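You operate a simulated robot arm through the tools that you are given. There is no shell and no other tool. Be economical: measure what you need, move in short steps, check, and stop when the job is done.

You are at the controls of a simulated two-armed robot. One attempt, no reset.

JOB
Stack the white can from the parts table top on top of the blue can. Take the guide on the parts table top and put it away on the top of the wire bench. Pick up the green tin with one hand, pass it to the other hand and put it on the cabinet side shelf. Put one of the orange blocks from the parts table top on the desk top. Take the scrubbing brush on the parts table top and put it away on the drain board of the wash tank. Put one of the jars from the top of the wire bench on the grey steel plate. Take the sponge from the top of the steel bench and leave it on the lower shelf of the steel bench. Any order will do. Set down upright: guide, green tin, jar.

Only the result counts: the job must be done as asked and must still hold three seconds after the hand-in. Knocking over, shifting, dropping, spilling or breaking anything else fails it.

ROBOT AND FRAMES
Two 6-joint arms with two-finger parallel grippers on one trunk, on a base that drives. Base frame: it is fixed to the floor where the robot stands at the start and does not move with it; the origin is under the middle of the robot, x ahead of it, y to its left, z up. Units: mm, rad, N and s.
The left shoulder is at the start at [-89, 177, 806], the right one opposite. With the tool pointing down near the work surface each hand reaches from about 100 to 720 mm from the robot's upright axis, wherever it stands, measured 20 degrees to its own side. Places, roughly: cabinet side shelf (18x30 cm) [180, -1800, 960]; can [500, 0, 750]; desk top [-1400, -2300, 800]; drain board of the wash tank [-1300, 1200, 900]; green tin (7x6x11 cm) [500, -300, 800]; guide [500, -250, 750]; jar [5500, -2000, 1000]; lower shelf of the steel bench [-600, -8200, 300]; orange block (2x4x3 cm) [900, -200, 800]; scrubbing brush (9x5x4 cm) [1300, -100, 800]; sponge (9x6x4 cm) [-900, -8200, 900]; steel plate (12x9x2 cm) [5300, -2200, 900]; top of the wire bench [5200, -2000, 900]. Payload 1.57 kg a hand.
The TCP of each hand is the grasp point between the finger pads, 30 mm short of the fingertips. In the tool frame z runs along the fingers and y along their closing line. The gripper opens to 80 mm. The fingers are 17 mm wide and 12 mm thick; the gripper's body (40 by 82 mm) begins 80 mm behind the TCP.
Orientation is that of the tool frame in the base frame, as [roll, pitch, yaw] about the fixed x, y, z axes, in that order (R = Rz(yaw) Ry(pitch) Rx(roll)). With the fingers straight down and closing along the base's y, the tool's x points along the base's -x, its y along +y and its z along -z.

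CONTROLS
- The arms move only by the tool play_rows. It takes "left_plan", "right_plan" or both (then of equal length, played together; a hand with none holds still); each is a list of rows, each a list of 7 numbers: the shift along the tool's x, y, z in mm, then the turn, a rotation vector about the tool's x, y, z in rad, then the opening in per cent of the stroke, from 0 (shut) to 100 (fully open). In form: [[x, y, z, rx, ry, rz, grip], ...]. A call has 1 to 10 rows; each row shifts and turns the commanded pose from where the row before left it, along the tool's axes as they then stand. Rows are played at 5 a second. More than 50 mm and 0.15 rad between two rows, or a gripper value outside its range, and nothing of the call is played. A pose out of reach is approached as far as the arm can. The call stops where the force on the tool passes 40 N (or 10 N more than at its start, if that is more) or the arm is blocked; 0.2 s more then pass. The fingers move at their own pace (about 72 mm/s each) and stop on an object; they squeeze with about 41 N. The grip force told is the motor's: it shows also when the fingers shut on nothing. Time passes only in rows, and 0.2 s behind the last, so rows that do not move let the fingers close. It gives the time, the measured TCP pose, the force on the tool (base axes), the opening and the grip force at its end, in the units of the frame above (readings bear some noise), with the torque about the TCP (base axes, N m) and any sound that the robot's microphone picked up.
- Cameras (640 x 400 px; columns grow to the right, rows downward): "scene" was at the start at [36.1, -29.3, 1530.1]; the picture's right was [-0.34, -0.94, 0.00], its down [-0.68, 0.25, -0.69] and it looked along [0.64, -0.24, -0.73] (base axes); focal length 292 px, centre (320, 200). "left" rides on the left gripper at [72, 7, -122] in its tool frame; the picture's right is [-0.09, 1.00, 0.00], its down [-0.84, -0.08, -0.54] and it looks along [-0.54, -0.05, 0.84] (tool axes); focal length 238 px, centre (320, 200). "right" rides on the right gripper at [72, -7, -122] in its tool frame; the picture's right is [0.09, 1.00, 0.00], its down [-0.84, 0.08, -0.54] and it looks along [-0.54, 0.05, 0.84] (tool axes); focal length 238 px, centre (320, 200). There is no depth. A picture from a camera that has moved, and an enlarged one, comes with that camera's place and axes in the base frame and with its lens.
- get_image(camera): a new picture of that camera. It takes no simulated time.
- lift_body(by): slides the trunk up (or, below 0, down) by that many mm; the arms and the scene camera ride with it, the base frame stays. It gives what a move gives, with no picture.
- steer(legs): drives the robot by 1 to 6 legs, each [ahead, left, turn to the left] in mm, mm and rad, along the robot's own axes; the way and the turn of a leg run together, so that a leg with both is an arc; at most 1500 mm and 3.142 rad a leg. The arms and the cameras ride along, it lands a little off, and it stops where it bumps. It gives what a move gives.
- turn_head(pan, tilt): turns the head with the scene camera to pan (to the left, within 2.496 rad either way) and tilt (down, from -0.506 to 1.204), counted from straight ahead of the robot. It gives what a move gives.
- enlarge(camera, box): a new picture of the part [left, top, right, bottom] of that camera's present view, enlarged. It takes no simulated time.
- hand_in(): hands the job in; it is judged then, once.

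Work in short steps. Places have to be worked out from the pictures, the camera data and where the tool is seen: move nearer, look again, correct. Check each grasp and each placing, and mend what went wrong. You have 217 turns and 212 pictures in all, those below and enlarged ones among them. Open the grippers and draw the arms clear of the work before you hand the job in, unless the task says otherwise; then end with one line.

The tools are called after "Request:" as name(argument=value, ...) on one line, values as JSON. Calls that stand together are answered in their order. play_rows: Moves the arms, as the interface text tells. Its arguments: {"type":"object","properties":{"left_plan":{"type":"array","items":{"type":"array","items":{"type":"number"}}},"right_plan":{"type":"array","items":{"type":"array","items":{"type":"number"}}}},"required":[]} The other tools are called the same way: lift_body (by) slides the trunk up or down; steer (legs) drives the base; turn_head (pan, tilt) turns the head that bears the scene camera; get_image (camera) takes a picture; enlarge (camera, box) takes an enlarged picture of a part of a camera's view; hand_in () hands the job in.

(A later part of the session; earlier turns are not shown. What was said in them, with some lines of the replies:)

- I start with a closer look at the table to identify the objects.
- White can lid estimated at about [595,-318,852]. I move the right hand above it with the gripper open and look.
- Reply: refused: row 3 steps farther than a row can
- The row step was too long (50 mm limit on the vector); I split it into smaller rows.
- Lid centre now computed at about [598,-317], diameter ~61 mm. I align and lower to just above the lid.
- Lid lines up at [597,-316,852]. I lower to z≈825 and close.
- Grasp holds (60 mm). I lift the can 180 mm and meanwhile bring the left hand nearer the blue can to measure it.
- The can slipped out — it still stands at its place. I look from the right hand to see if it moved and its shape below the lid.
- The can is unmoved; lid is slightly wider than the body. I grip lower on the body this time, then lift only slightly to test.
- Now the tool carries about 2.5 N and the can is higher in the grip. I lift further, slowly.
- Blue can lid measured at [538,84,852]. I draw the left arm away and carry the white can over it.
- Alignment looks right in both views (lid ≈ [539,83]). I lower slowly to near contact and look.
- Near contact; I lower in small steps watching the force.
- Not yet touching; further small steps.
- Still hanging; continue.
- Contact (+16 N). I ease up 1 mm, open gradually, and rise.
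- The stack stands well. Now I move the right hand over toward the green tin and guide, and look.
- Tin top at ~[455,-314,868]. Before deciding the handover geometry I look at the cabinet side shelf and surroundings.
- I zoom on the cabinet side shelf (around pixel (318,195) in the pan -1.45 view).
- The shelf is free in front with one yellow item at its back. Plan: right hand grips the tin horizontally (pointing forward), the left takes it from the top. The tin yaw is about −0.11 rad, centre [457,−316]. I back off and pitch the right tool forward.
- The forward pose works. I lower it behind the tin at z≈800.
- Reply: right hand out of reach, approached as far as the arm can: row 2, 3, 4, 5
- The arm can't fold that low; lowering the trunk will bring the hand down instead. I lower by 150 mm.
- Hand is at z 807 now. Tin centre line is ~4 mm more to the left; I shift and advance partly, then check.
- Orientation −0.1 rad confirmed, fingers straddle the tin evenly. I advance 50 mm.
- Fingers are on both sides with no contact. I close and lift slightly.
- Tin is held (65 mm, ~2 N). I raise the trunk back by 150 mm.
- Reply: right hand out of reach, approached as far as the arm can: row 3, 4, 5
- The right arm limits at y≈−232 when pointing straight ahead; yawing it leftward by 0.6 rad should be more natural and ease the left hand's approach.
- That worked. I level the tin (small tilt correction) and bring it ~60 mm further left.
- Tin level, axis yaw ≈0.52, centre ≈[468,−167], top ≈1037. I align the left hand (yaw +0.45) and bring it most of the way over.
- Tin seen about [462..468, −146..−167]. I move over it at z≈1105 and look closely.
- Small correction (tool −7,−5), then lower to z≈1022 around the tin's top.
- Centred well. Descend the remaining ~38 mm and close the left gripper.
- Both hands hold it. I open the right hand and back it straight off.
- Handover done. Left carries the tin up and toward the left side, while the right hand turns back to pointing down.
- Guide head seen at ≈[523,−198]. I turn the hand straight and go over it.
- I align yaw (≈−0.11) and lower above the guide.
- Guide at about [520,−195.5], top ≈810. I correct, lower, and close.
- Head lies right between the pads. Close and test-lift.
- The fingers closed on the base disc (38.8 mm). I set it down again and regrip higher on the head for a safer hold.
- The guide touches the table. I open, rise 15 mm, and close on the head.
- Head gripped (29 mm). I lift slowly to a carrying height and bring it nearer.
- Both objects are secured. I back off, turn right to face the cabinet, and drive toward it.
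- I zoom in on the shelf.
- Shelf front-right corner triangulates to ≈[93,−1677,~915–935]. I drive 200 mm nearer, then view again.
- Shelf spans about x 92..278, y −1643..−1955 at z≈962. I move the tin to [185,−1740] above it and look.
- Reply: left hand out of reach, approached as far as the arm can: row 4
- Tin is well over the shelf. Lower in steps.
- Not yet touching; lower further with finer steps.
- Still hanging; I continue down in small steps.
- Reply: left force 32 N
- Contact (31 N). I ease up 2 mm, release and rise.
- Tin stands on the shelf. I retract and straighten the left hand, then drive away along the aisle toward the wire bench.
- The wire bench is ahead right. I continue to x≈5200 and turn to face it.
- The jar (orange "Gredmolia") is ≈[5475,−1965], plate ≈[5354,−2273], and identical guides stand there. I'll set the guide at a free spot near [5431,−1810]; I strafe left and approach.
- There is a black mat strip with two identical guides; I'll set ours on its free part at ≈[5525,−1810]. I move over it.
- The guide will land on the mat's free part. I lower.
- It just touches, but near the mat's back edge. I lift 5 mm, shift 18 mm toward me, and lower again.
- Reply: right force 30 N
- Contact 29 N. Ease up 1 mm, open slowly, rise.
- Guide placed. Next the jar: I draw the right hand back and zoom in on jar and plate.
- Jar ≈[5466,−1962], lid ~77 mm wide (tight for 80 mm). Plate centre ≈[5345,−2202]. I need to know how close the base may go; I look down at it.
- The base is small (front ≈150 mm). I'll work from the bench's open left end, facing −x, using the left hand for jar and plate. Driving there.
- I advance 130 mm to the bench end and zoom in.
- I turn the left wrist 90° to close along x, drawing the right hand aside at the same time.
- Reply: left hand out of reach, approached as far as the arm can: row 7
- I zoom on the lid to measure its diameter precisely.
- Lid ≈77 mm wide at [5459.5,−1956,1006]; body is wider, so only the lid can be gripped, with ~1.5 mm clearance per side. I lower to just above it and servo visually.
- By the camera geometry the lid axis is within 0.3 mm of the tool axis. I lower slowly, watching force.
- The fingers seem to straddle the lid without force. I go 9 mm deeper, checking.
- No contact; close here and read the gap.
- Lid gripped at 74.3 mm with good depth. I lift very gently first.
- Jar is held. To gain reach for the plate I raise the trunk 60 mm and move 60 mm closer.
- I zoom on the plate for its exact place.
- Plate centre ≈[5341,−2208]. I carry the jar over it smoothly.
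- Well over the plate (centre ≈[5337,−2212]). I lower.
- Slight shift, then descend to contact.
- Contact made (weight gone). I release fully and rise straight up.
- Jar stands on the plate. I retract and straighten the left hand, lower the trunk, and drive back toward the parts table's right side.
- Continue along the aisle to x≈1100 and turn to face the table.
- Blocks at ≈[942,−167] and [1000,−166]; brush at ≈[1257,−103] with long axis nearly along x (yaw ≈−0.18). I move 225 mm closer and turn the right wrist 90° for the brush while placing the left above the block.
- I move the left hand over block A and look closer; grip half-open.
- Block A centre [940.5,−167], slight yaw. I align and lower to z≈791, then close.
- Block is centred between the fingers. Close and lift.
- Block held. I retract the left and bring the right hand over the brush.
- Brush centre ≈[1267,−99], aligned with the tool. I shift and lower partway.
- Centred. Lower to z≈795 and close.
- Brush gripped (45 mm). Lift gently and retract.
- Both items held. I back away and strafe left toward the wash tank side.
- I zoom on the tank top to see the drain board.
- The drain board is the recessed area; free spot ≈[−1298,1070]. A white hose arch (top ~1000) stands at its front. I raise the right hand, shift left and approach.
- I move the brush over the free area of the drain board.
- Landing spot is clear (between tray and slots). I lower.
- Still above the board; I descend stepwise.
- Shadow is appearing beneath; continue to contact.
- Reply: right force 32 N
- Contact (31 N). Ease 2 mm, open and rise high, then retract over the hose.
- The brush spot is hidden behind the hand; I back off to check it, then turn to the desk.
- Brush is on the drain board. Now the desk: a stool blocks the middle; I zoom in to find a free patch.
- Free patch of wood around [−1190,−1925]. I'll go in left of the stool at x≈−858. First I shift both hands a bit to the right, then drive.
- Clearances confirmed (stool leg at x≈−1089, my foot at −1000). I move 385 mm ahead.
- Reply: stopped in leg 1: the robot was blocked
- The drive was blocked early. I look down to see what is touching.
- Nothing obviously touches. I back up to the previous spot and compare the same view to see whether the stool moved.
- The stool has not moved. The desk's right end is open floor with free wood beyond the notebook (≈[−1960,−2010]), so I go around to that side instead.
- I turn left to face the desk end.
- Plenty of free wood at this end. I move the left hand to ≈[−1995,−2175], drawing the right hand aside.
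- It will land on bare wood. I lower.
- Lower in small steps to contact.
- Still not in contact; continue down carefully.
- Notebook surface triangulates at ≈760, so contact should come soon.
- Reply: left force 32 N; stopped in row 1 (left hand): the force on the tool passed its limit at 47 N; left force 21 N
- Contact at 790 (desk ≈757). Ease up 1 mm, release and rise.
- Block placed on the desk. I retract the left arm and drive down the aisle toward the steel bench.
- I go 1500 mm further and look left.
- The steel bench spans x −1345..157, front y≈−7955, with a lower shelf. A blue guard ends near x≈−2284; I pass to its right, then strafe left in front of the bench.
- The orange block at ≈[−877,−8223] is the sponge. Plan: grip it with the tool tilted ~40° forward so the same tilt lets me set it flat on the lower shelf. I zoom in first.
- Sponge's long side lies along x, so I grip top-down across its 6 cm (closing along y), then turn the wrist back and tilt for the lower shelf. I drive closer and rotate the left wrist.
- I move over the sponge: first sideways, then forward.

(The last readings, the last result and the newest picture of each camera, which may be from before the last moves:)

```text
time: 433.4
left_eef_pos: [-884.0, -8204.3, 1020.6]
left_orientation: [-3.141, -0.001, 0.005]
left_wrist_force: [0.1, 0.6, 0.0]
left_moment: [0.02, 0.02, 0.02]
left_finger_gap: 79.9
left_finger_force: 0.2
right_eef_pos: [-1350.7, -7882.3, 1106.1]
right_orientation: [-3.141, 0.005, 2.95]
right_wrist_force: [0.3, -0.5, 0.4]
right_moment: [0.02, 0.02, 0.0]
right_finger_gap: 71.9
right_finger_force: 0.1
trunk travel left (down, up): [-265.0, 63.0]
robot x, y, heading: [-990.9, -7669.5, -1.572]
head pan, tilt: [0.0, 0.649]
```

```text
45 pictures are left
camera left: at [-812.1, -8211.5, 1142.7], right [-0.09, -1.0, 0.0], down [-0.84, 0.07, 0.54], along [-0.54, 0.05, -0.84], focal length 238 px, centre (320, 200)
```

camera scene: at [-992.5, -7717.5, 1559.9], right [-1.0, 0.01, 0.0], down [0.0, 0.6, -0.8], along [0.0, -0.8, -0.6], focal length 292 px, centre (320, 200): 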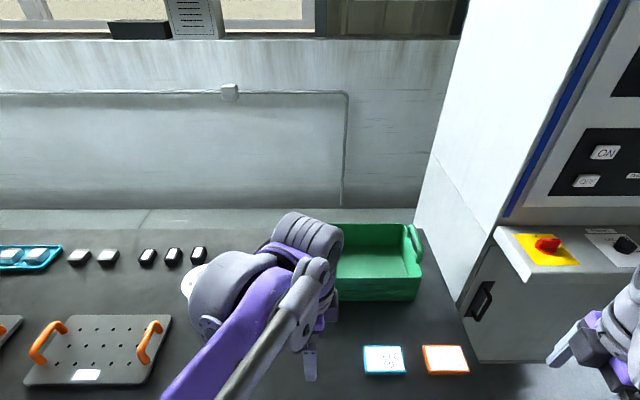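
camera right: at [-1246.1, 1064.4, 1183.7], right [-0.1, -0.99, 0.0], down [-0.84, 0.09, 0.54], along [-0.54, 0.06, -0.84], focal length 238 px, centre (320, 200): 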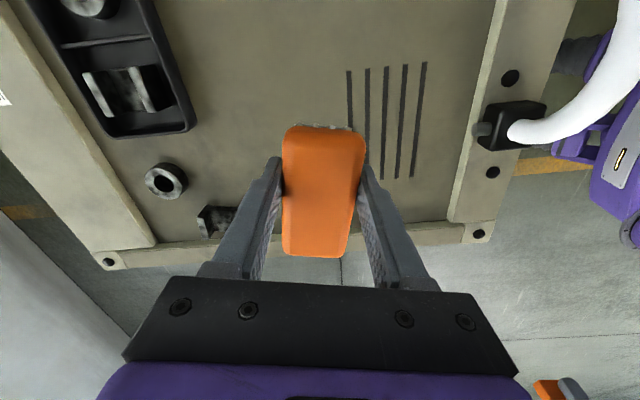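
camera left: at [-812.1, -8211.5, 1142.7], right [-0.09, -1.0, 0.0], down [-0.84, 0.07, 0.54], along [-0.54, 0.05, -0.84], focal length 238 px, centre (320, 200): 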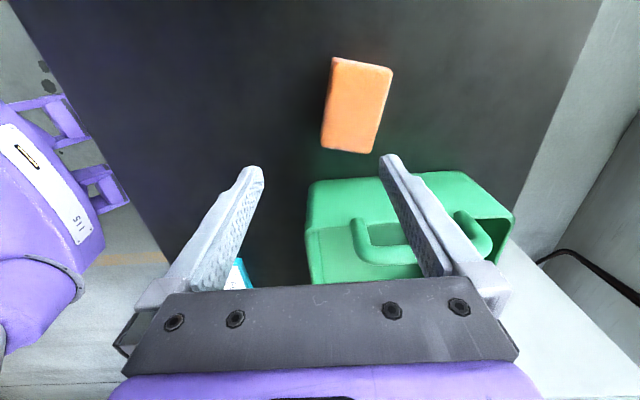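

Sponge centre ≈[−868,−8240], yaw ≈−0.21, top z≈890–900. I align and lower to just above.

Request:
play_rows(left_plan=[[0, 0, 0, 0, 0, 0.11, 100], [0, 0, 0, 0, 0, 0.105, 100], [23, 31, 0, 0, 0, 0, 100], [0, 0, 35, 0, 0, 0, 100], [0, 0, 30, 0, 0, 0, 100], [0, 0, 0, 0, 0, 0, 100]])

Request:
get_image(camera="left")

```text
time: 434.9
left_eef_pos: [-869.5, -8238.7, 953.6]
left_orientation: [3.14, 0.0, -0.209]
left_wrist_force: [0.1, -0.3, 0.4]
left_moment: [0.02, 0.01, 0.03]
left_finger_gap: 79.9
left_finger_force: 0.1
right_eef_pos: [-1349.4, -7880.4, 1107.1]
right_orientation: [-3.141, 0.002, 2.948]
right_wrist_force: [0.1, 0.1, 0.1]
right_moment: [0.0, 0.01, 0.0]
right_finger_gap: 71.8
right_finger_force: 0.0
trunk travel left (down, up): [-265.0, 63.0]
robot x, y, heading: [-993.7, -7671.9, -1.581]
head pan, tilt: [0.0, 0.649]
```

```text
44 pictures are left
camera left: at [-799.9, -8260.9, 1074.7], right [-0.3, -0.95, 0.0], down [-0.8, 0.25, 0.54], along [-0.52, 0.16, -0.84], focal length 238 px, centre (320, 200)
```

left: 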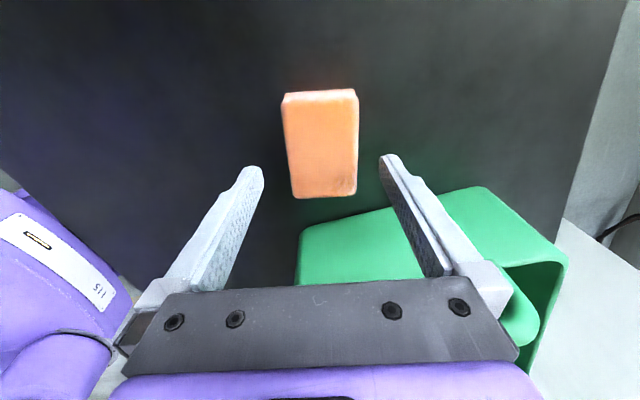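

Centred within a few mm. I lower to z≈898, then feel for depth.

Request:
play_rows(left_plan=[[5, 0, 25, 0, 0, 0, 100], [0, 0, 20, 0, 0, 0, 100], [0, 0, 10, 0, 0, 0, 100], [0, 0, 0, 0, 0, 0, 100]])

Request:
get_image(camera="left")

```text
time: 435.9
left_eef_pos: [-864.2, -8241.4, 900.3]
left_orientation: [-3.14, 0.0, -0.208]
left_wrist_force: [0.0, -1.0, 0.6]
left_moment: [0.0, 0.01, -0.02]
left_finger_gap: 80.1
left_finger_force: 0.0
right_eef_pos: [-1350.4, -7881.9, 1106.5]
right_orientation: [3.141, 0.002, 2.949]
right_wrist_force: [0.4, 0.6, -0.1]
right_moment: [0.0, 0.03, 0.0]
right_finger_gap: 72.1
right_finger_force: 0.1
trunk travel left (down, up): [-265.0, 63.0]
robot x, y, heading: [-992.9, -7669.6, -1.577]
head pan, tilt: [0.0, 0.649]
```

```text
43 pictures are left
camera left: at [-794.6, -8263.7, 1021.0], right [-0.3, -0.95, 0.0], down [-0.8, 0.25, 0.54], along [-0.52, 0.16, -0.84], focal length 238 px, centre (320, 200)
```

left: 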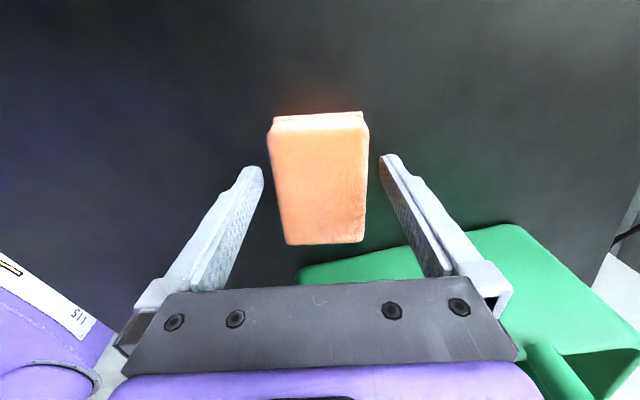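

Sponge top ≈897; tips overlap it by ~27 mm. Slightly lower, then close and lift.

Request:
play_rows(left_plan=[[2, 0, 4, 0, 0, 0, 100], [0, 0, 0, 0, 0, 0, 60], [0, 0, 0, 0, 0, 0, 0], [0, 0, 0, 0, 0, 0, 0], [0, 0, 0, 0, 0, 0, 0], [0, 0, -5, 0, 0, 0, 0], [0, 0, -15, 0, 0, 0, 0], [0, 0, -30, 0, 0, 0, 0], [0, 0, -45, 0, 0, 0, 0], [0, 0, -40, 0, 0, 0, 0]])

Request:
get_image(camera="left")

```text
time: 438.1
left_eef_pos: [-860.7, -8242.9, 1032.2]
left_orientation: [-3.141, 0.0, -0.208]
left_wrist_force: [0.5, -0.2, -0.2]
left_moment: [0.0, 0.02, 0.01]
left_finger_gap: 56.6
left_finger_force: 40.8
right_eef_pos: [-1349.8, -7881.1, 1106.5]
right_orientation: [3.142, 0.002, 2.95]
right_wrist_force: [0.0, -0.2, -0.2]
right_moment: [-0.02, 0.02, 0.02]
right_finger_gap: 71.9
right_finger_force: 0.1
trunk travel left (down, up): [-265.0, 63.0]
robot x, y, heading: [-997.7, -7668.5, -1.575]
head pan, tilt: [0.0, 0.649]
```

```text
42 pictures are left
camera left: at [-791.2, -8264.5, 1152.3], right [-0.3, -0.95, 0.0], down [-0.8, 0.25, 0.54], along [-0.52, 0.16, -0.84], focal length 238 px, centre (320, 200)
```

left: 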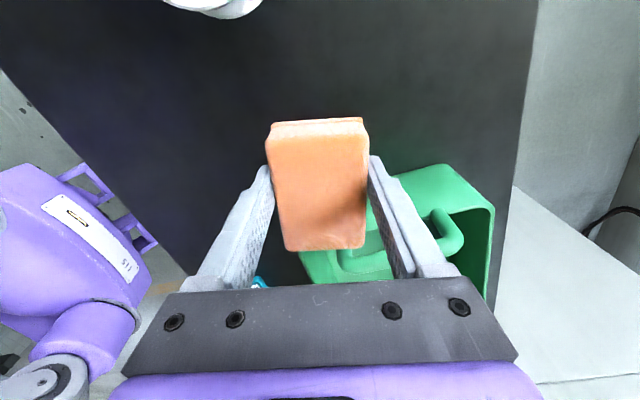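

Sponge held. I back off from the bench, then straighten the wrist (sponge's long side fore-aft).

Request:
steer(legs=[[-275, 0, 0]])

Request:
play_rows(left_plan=[[0, 0, 0, 0, 0, -0.148, 0], [0, 0, 0, 0, 0, -0.148, 0], [0, 0, 0, 0, 0, -0.148, 0], [0, 0, 0, 0, 0, -0.148, 0], [0, 0, 0, 0, 0, -0.148, 0], [0, 0, 0, 0, 0, -0.148, 0], [0, 0, 0, 0, 0, -0.148, 0], [0, 0, 0, 0, 0, -0.148, 0], [0, 0, 0, 0, 0, -0.148, 0], [0, 0, 0, 0, 0, -0.148, 0]])

Request:
play_rows(left_plan=[[0, 0, 0, 0, 0, -0.148, 0], [0, 0, 0, 0, 0, -0.146, 0], [45, 0, 0, 0, 0, 0, 0], [45, 0, 0, 0, 0, 0, 0], [45, 0, 0, 0, 0, 0, 0], [45, 0, 0, 0, 0, 0, 0], [0, 0, 0, 0, 0, 0, 0]])

```text
time: 440.0
left_eef_pos: [-859.1, -7965.9, 1030.8]
left_orientation: [3.141, 0.0, -0.21]
left_wrist_force: [0.2, -0.1, -0.4]
left_moment: [0.02, 0.04, -0.02]
left_finger_gap: 56.4
left_finger_force: 41.2
right_eef_pos: [-1349.4, -7605.5, 1106.6]
right_orientation: [3.141, 0.002, 2.95]
right_wrist_force: [1.5, 0.2, 0.2]
right_moment: [-0.03, -0.01, 0.0]
right_finger_gap: 71.8
right_finger_force: 0.1
trunk travel left (down, up): [-265.0, 63.0]
robot x, y, heading: [-995.6, -7392.9, -1.574]
head pan, tilt: [0.0, 0.649]
```

```text
time: 442.2
left_eef_pos: [-858.6, -7965.3, 1029.6]
left_orientation: [3.142, 0.0, 1.272]
left_wrist_force: [-0.2, 0.2, 0.2]
left_moment: [0.0, 0.03, -0.02]
left_finger_gap: 56.4
left_finger_force: 41.2
right_eef_pos: [-1349.2, -7604.9, 1106.2]
right_orientation: [3.14, 0.004, 2.951]
right_wrist_force: [-0.3, 0.8, 0.2]
right_moment: [0.03, 0.03, 0.0]
right_finger_gap: 72.1
right_finger_force: 0.0
trunk travel left (down, up): [-265.0, 63.0]
robot x, y, heading: [-989.5, -7393.2, -1.58]
head pan, tilt: [0.0, 0.649]
```

```text
time: 443.8
left_eef_pos: [-858.6, -7787.5, 1028.5]
left_orientation: [-3.141, 0.0, 1.565]
left_wrist_force: [0.2, 0.2, -0.6]
left_moment: [0.0, 0.01, 0.02]
left_finger_gap: 56.5
left_finger_force: 41.5
right_eef_pos: [-1348.7, -7605.8, 1107.0]
right_orientation: [3.14, 0.002, 2.949]
right_wrist_force: [0.1, -0.2, 0.0]
right_moment: [0.0, 0.0, -0.01]
right_finger_gap: 71.5
right_finger_force: 0.0
trunk travel left (down, up): [-265.0, 63.0]
robot x, y, heading: [-993.8, -7391.8, -1.576]
head pan, tilt: [0.0, 0.649]
```

Now I lower the trunk fully, tilt the left tool 30° forward, and look.

Request:
lift_body(by=-260)

Request:
play_rows(left_plan=[[0, 0, 0, 0, -0.131, 0, 0], [0, 0, 0, 0, -0.131, 0, 0], [0, 0, 0, 0, -0.131, 0, 0], [0, 0, 0, 0, -0.131, 0, 0], [0, 0, 0, 0, 0, 0, 0]])

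Request:
turn_head(pan=0.15, tilt=0.85)

Request:
get_image(camera="scene")

Request:
get_image(camera="left")

```text
time: 446.5
left_eef_pos: [-857.1, -7784.8, 770.4]
left_orientation: [3.141, -0.001, 1.564]
left_wrist_force: [-0.1, 0.5, 0.3]
left_moment: [0.02, 0.01, 0.01]
left_finger_gap: 56.6
left_finger_force: 40.7
right_eef_pos: [-1348.9, -7604.2, 846.3]
right_orientation: [3.141, 0.003, 2.949]
right_wrist_force: [0.7, 0.6, -0.5]
right_moment: [0.02, -0.02, 0.01]
right_finger_gap: 72.1
right_finger_force: 0.0
trunk travel left (down, up): [-5.0, 323.0]
robot x, y, heading: [-989.8, -7391.4, -1.575]
head pan, tilt: [0.0, 0.649]
```

```text
time: 447.7
left_eef_pos: [-858.5, -7786.4, 770.7]
left_orientation: [3.141, 0.525, 1.567]
left_wrist_force: [-0.6, 0.3, 0.5]
left_moment: [0.02, 0.02, 0.03]
left_finger_gap: 56.3
left_finger_force: 40.5
right_eef_pos: [-1348.7, -7605.3, 846.5]
right_orientation: [3.139, 0.002, 2.95]
right_wrist_force: [0.4, -0.1, -0.7]
right_moment: [-0.02, -0.01, 0.03]
right_finger_gap: 71.9
right_finger_force: 0.0
trunk travel left (down, up): [-5.0, 323.0]
robot x, y, heading: [-994.9, -7395.7, -1.576]
head pan, tilt: [0.0, 0.649]
```

```text
time: 448.4
left_eef_pos: [-857.8, -7785.3, 770.8]
left_orientation: [3.141, 0.523, 1.565]
left_wrist_force: [0.2, 0.6, -0.9]
left_moment: [0.0, -0.03, 0.04]
left_finger_gap: 56.4
left_finger_force: 40.9
right_eef_pos: [-1348.2, -7603.8, 845.0]
right_orientation: [3.141, 0.001, 2.949]
right_wrist_force: [0.0, 0.1, 0.8]
right_moment: [-0.01, 0.02, 0.01]
right_finger_gap: 72.0
right_finger_force: 0.0
trunk travel left (down, up): [-5.0, 323.0]
robot x, y, heading: [-990.3, -7397.3, -1.577]
head pan, tilt: [0.15, 0.85]
```

```text
41 pictures are left
camera scene: at [-979.7, -7480.9, 1279.6], right [-0.99, -0.14, 0.0], down [-0.11, 0.74, -0.66], along [0.1, -0.65, -0.75], focal length 292 px, centre (320, 200)
```

scene: 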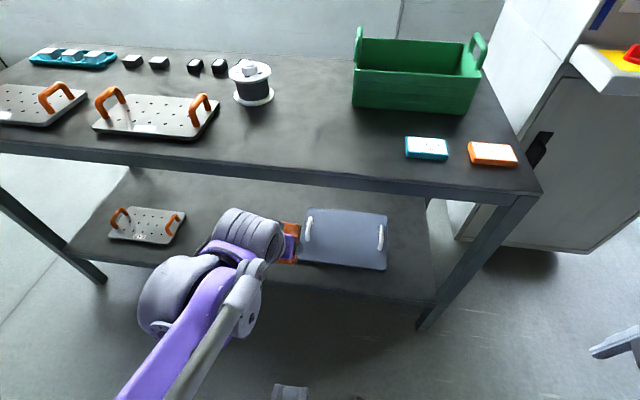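

```text
40 pictures are left
camera left: at [-850.3, -7663.0, 838.9], right [1.0, -0.09, 0.05], down [-0.08, -0.45, 0.89], along [-0.06, -0.89, -0.46], focal length 238 px, centre (320, 200)
```

left: 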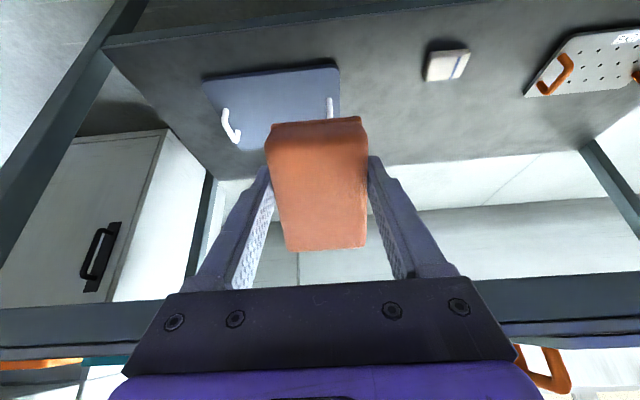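

The left camera shows a free zone on the lower shelf between a tray (x<−815) and a small white box (x>−615). Target ≈[−715,−8005]. First sideways, then down in front of the bench.

Request:
play_rows(left_plan=[[0, 40, 0, 0, 0, 0, 0], [0, 45, 0, 0, 0, 0, 0], [0, 45, 0, 0, 0, 0, 0], [0, 13, 0, 0, 0, 0, 0], [22, 0, 38, 0, 0, 0, 0], [22, 0, 38, 0, 0, 0, 0], [22, 0, 38, 0, 0, 0, 0], [22, 0, 38, 0, 0, 0, 0], [22, 0, 38, 0, 0, 0, 0], [0, 0, 0, 0, 0, 0, 0]])

Request:
play_rows(left_plan=[[22, 0, 38, 0, 0, 0, 0], [22, 0, 38, 0, 0, 0, 0], [22, 0, 38, 0, 0, 0, 0], [0, 0, 0, 0, 0, 0, 0]])

Request:
get_image(camera="left")

Request:
get_image(camera="scene")

```text
time: 450.6
left_eef_pos: [-715.2, -7786.4, 551.2]
left_orientation: [3.141, 0.523, 1.565]
left_wrist_force: [-0.4, 0.0, -0.2]
left_moment: [0.01, 0.0, 0.03]
left_finger_gap: 56.3
left_finger_force: 41.0
right_eef_pos: [-1348.9, -7604.5, 846.5]
right_orientation: [3.14, 0.001, 2.95]
right_wrist_force: [0.2, -0.2, 0.1]
right_moment: [0.04, 0.01, -0.03]
right_finger_gap: 72.0
right_finger_force: 0.1
trunk travel left (down, up): [-5.0, 323.0]
robot x, y, heading: [-990.2, -7392.1, -1.578]
head pan, tilt: [0.15, 0.85]
```

```text
time: 451.6
left_eef_pos: [-715.7, -7786.1, 418.1]
left_orientation: [3.141, 0.525, 1.564]
left_wrist_force: [-0.6, 0.2, 0.4]
left_moment: [0.01, 0.02, 0.04]
left_finger_gap: 56.8
left_finger_force: 41.3
right_eef_pos: [-1348.3, -7606.1, 845.2]
right_orientation: [3.14, 0.001, 2.951]
right_wrist_force: [-0.5, -0.4, 0.1]
right_moment: [0.01, 0.04, 0.01]
right_finger_gap: 71.9
right_finger_force: 0.1
trunk travel left (down, up): [-5.0, 323.0]
robot x, y, heading: [-992.5, -7394.1, -1.577]
head pan, tilt: [0.15, 0.85]
```

```text
39 pictures are left
camera left: at [-708.0, -7663.1, 487.5], right [1.0, -0.09, 0.05], down [-0.08, -0.45, 0.89], along [-0.06, -0.89, -0.46], focal length 238 px, centre (320, 200)
```

left: 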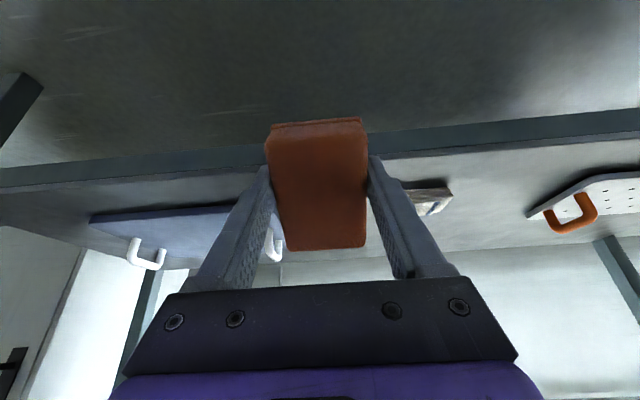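

```text
38 pictures are left
camera scene: at [-979.7, -7480.8, 1279.6], right [-0.99, -0.14, 0.0], down [-0.11, 0.74, -0.66], along [0.1, -0.65, -0.75], focal length 292 px, centre (320, 200)
```

scene: 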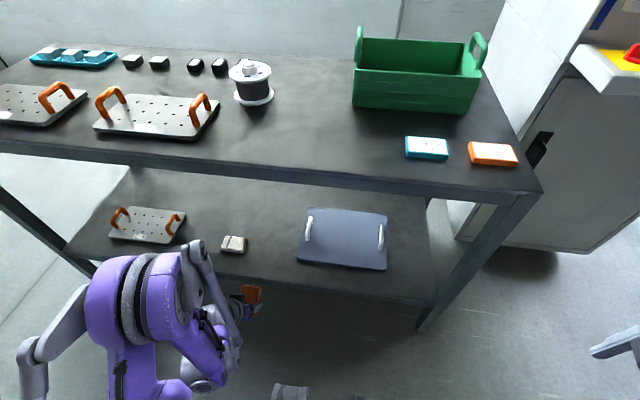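

Reach works well. I go forward under the bench top to y≈−8005.

Request:
play_rows(left_plan=[[-30, 0, 20, 0, 0, 0, 0], [-36, 0, 25, 0, 0, 0, 0], [-36, 0, 25, 0, 0, 0, 0], [-36, 0, 25, 0, 0, 0, 0], [-30, 0, 22, 0, 0, 0, 0], [-13, 0, 8, 0, 0, 0, 0], [0, 0, 0, 0, 0, 0, 0]])

Request:
get_image(camera="left")

Request:
get_image(camera="scene")

```text
time: 453.2
left_eef_pos: [-717.0, -8004.9, 401.2]
left_orientation: [3.14, 0.524, 1.566]
left_wrist_force: [-0.1, -0.1, -0.1]
left_moment: [-0.01, -0.02, 0.01]
left_finger_gap: 56.5
left_finger_force: 41.4
right_eef_pos: [-1349.0, -7603.9, 847.5]
right_orientation: [3.139, 0.001, 2.948]
right_wrist_force: [-0.6, -0.1, 0.1]
right_moment: [-0.02, 0.01, 0.0]
right_finger_gap: 71.9
right_finger_force: 0.0
trunk travel left (down, up): [-5.0, 323.0]
robot x, y, heading: [-991.5, -7394.7, -1.573]
head pan, tilt: [0.15, 0.85]
```

```text
37 pictures are left
camera left: at [-708.5, -7881.8, 470.9], right [1.0, -0.09, 0.05], down [-0.08, -0.45, 0.89], along [-0.06, -0.89, -0.46], focal length 238 px, centre (320, 200)
```

left: 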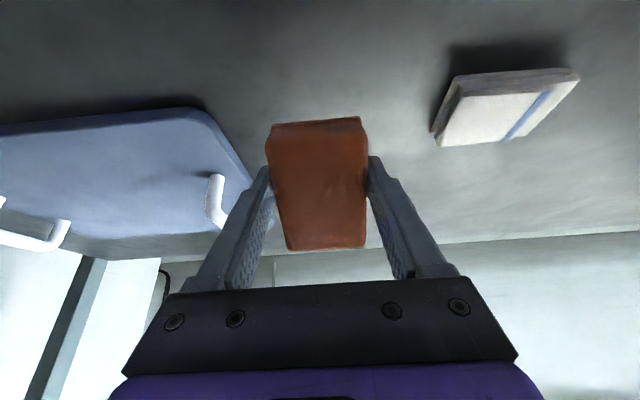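

```text
36 pictures are left
camera scene: at [-979.6, -7480.9, 1279.6], right [-0.99, -0.14, 0.0], down [-0.11, 0.74, -0.66], along [0.1, -0.65, -0.75], focal length 292 px, centre (320, 200)
```

scene: 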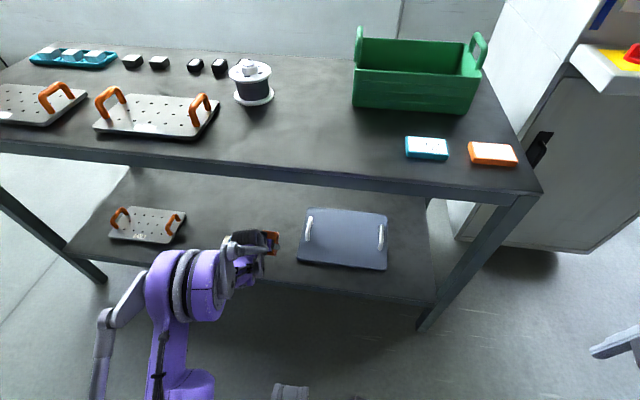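

Clear on both sides. I lower to contact.

Request:
play_rows(left_plan=[[7.5, 0, 13, 0, 0, 0, 0], [7.5, 0, 13, 0, 0, 0, 0], [2.5, 0, 4.3, 0, 0, 0, 0], [0, 0, 0, 0, 0, 0, 0]])

Request:
play_rows(left_plan=[[1.5, 0, 2.6, 0, 0, 0, 0], [1.5, 0, 2.6, 0, 0, 0, 0], [1.5, 0, 2.6, 0, 0, 0, 0], [0, 0, 0, 0, 0, 0, 0]])

Request:
get_image(camera="left")

```text
time: 454.2
left_eef_pos: [-716.0, -8005.1, 367.4]
left_orientation: [3.142, 0.524, 1.565]
left_wrist_force: [0.2, -0.6, 0.0]
left_moment: [-0.02, -0.03, 0.01]
left_finger_gap: 56.4
left_finger_force: 41.3
right_eef_pos: [-1349.0, -7603.4, 846.4]
right_orientation: [3.14, 0.001, 2.95]
right_wrist_force: [-0.5, 0.1, -0.8]
right_moment: [0.02, 0.0, 0.02]
right_finger_gap: 72.1
right_finger_force: 0.0
trunk travel left (down, up): [-5.0, 323.0]
robot x, y, heading: [-991.7, -7392.4, -1.578]
head pan, tilt: [0.15, 0.85]
```

```text
time: 455.2
left_eef_pos: [-716.5, -8005.6, 355.9]
left_orientation: [-3.141, 0.522, 1.565]
left_wrist_force: [-0.3, 0.0, -0.5]
left_moment: [0.01, 0.03, 0.02]
left_finger_gap: 56.6
left_finger_force: 41.2
right_eef_pos: [-1348.9, -7604.2, 846.9]
right_orientation: [3.141, 0.001, 2.95]
right_wrist_force: [-0.3, 0.5, 0.6]
right_moment: [0.02, -0.01, -0.02]
right_finger_gap: 71.9
right_finger_force: 0.0
trunk travel left (down, up): [-5.0, 323.0]
robot x, y, heading: [-989.0, -7397.2, -1.575]
head pan, tilt: [0.15, 0.85]
```

```text
35 pictures are left
camera left: at [-708.4, -7883.3, 425.5], right [1.0, -0.09, 0.05], down [-0.08, -0.45, 0.89], along [-0.06, -0.89, -0.46], focal length 238 px, centre (320, 200)
```

left: 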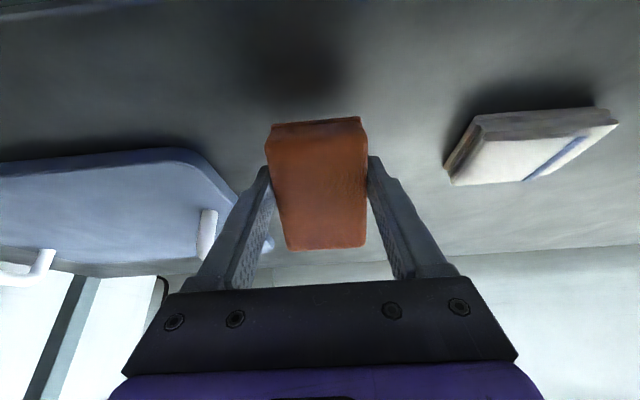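

Request:
play_rows(left_plan=[[1.5, 0, 2.6, 0, 0, 0, 0], [1.5, 0, 2.6, 0, 0, 0, 0], [1.5, 0, 2.6, 0, 0, 0, 0], [0, 0, 0, 0, 0, 0, 0]])

Request:
play_rows(left_plan=[[1, 0, 1.7, 0, 0, 0, 0], [1, 0, 1.7, 0, 0, 0, 0], [1, 0, 1.7, 0, 0, 0, 0], [0, 0, 0, 0, 0, 0, 0]])

Request:
get_image(camera="left")

```text
time: 456.2
left_eef_pos: [-715.3, -8005.8, 348.5]
left_orientation: [3.141, 0.522, 1.565]
left_wrist_force: [0.1, -0.3, -0.1]
left_moment: [-0.03, 0.02, -0.01]
left_finger_gap: 56.5
left_finger_force: 41.1
right_eef_pos: [-1349.0, -7604.4, 847.6]
right_orientation: [3.14, 0.003, 2.95]
right_wrist_force: [0.7, -0.1, -0.9]
right_moment: [0.0, 0.01, -0.01]
right_finger_gap: 72.0
right_finger_force: 0.0
trunk travel left (down, up): [-5.0, 323.0]
robot x, y, heading: [-993.8, -7392.5, -1.578]
head pan, tilt: [0.15, 0.85]
```

```text
time: 457.0
left_eef_pos: [-716.0, -8005.7, 347.5]
left_orientation: [3.141, 0.53, 1.568]
left_wrist_force: [-2.0, 6.8, 25.0]
left_moment: [0.55, 0.06, -0.01]
left_finger_gap: 56.4
left_finger_force: 41.0
right_eef_pos: [-1350.1, -7603.4, 845.6]
right_orientation: [3.141, 0.002, 2.95]
right_wrist_force: [0.0, 0.4, 0.4]
right_moment: [0.01, -0.01, -0.02]
right_finger_gap: 71.8
right_finger_force: 0.1
trunk travel left (down, up): [-5.0, 323.0]
robot x, y, heading: [-991.3, -7394.7, -1.582]
head pan, tilt: [0.15, 0.85]
stopped in row 4 (left hand): the force on the tool passed its limit at 42 N (the readings are from after the stop); the commanded pose is now the measured one
```

```text
34 pictures are left
camera left: at [-708.2, -7882.4, 415.1], right [1.0, -0.08, 0.05], down [-0.08, -0.45, 0.89], along [-0.05, -0.89, -0.45], focal length 238 px, centre (320, 200)
```

left: 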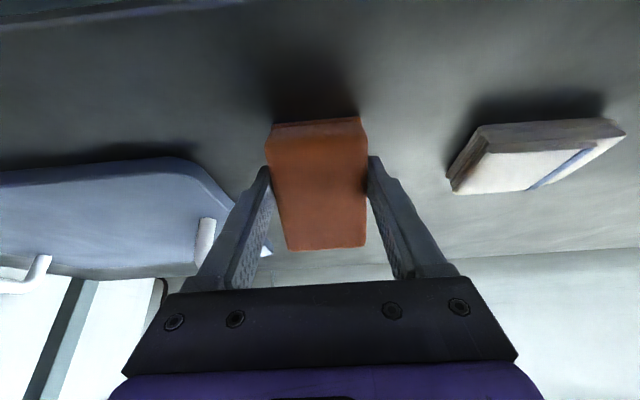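

Contact at the rear edge. I ease off 1 mm, release gradually so it settles flat, then retreat along the tool axis.

Request:
play_rows(left_plan=[[-0.5, 0, -0.9, 0, 0, 0, 0], [0, 0, 0, 0, 0, 0, 75], [0, 0, 0, 0, 0, 0, 90], [0, 0, 0, 0, 0, 0, 100], [0, 0, 0, 0, 0, 0, 100], [0, 0, 0, 0, 0, 0, 100]])

Request:
get_image(camera="left")

```text
time: 458.4
left_eef_pos: [-716.7, -8006.3, 347.0]
left_orientation: [3.141, 0.527, 1.565]
left_wrist_force: [0.8, 0.8, -0.5]
left_moment: [-0.02, -0.04, -0.02]
left_finger_gap: 80.0
left_finger_force: 0.1
right_eef_pos: [-1349.2, -7604.3, 847.5]
right_orientation: [3.139, 0.003, 2.951]
right_wrist_force: [-0.2, -0.4, 0.3]
right_moment: [-0.06, 0.03, -0.02]
right_finger_gap: 72.0
right_finger_force: 0.1
trunk travel left (down, up): [-5.0, 323.0]
robot x, y, heading: [-994.1, -7388.5, -1.578]
head pan, tilt: [0.15, 0.85]
```

```text
33 pictures are left
camera left: at [-708.1, -7883.1, 414.4], right [1.0, -0.08, 0.05], down [-0.08, -0.45, 0.89], along [-0.05, -0.89, -0.45], focal length 238 px, centre (320, 200)
```

left: 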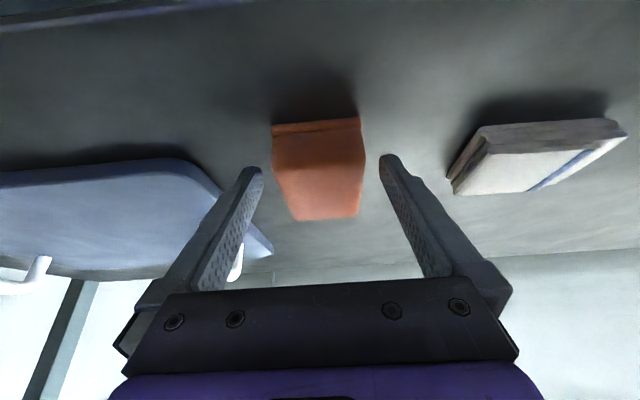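

Sponge lies flat on the lower shelf. I retreat the hand out from under the bench.

Request:
play_rows(left_plan=[[0, 0, -20, 0, 0, 0, 100], [0, 0, -40, 0, 0, 0, 100], [20, 0, -35, 0, 0, 0, 100], [38, 0, -24, 0, 0, 0, 100], [38, 0, -24, 0, 0, 0, 100], [38, 0, -24, 0, 0, 0, 100], [38, 0, -24, 0, 0, 0, 100], [38, 0, -24, 0, 0, 0, 100]])

Request:
get_image(camera="left")

Request:
get_image(camera="scene")

```text
time: 460.2
left_eef_pos: [-704.8, -7742.5, 458.5]
left_orientation: [3.142, 0.529, 1.564]
left_wrist_force: [-0.2, -0.2, 0.0]
left_moment: [0.0, 0.01, -0.01]
left_finger_gap: 80.2
left_finger_force: 0.1
left hand out of reach, approached as far as the arm can: row 7, 8
right_eef_pos: [-1349.5, -7604.4, 847.0]
right_orientation: [-3.14, 0.002, 2.95]
right_wrist_force: [0.6, 1.0, -0.3]
right_moment: [-0.01, -0.01, -0.03]
right_finger_gap: 71.9
right_finger_force: 0.2
trunk travel left (down, up): [-5.0, 323.0]
robot x, y, heading: [-991.2, -7391.2, -1.578]
head pan, tilt: [0.15, 0.85]
```

```text
32 pictures are left
camera left: at [-698.2, -7619.0, 526.7], right [1.0, -0.08, 0.05], down [-0.08, -0.45, 0.89], along [-0.05, -0.89, -0.46], focal length 238 px, centre (320, 200)
```

left: 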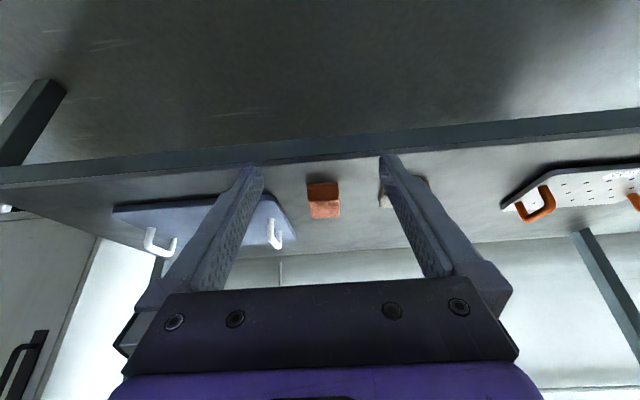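

```text
31 pictures are left
camera scene: at [-979.7, -7480.3, 1279.6], right [-0.99, -0.14, 0.0], down [-0.11, 0.74, -0.66], along [0.1, -0.65, -0.75], focal length 292 px, centre (320, 200)
```

scene: 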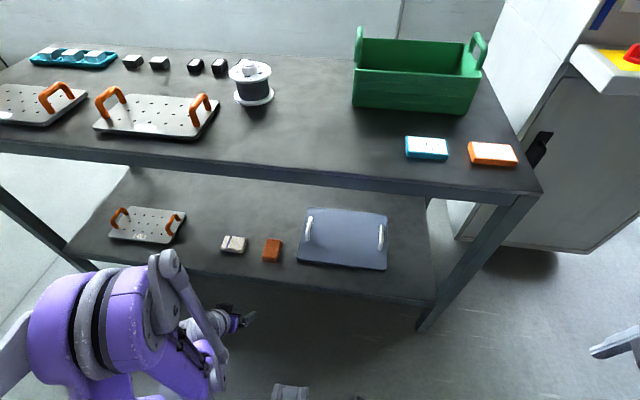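

All tasks are done; the sponge rests between the tray and the small box. I back away a little to be clear, then hand in.

Request:
steer(legs=[[-150, 0, 0]])

Request:
hand_in()

```text
time: 461.6
left_eef_pos: [-704.1, -7593.2, 458.7]
left_orientation: [3.141, 0.528, 1.565]
left_wrist_force: [0.1, -0.3, 0.7]
left_moment: [-0.03, 0.03, 0.02]
left_finger_gap: 80.0
left_finger_force: 0.1
right_eef_pos: [-1347.9, -7455.7, 846.6]
right_orientation: [-3.139, 0.002, 2.949]
right_wrist_force: [-0.5, 0.1, 0.4]
right_moment: [-0.04, 0.04, -0.01]
right_finger_gap: 72.0
right_finger_force: 0.1
trunk travel left (down, up): [-5.0, 323.0]
robot x, y, heading: [-993.7, -7243.3, -1.575]
head pan, tilt: [0.15, 0.85]
```

```text
The job is handed in.
```

All seven placements are done and the job is handed in; the base was blocked once on the way to the desk, but the stool and buckets there showed no movement in a before-and-after picture.
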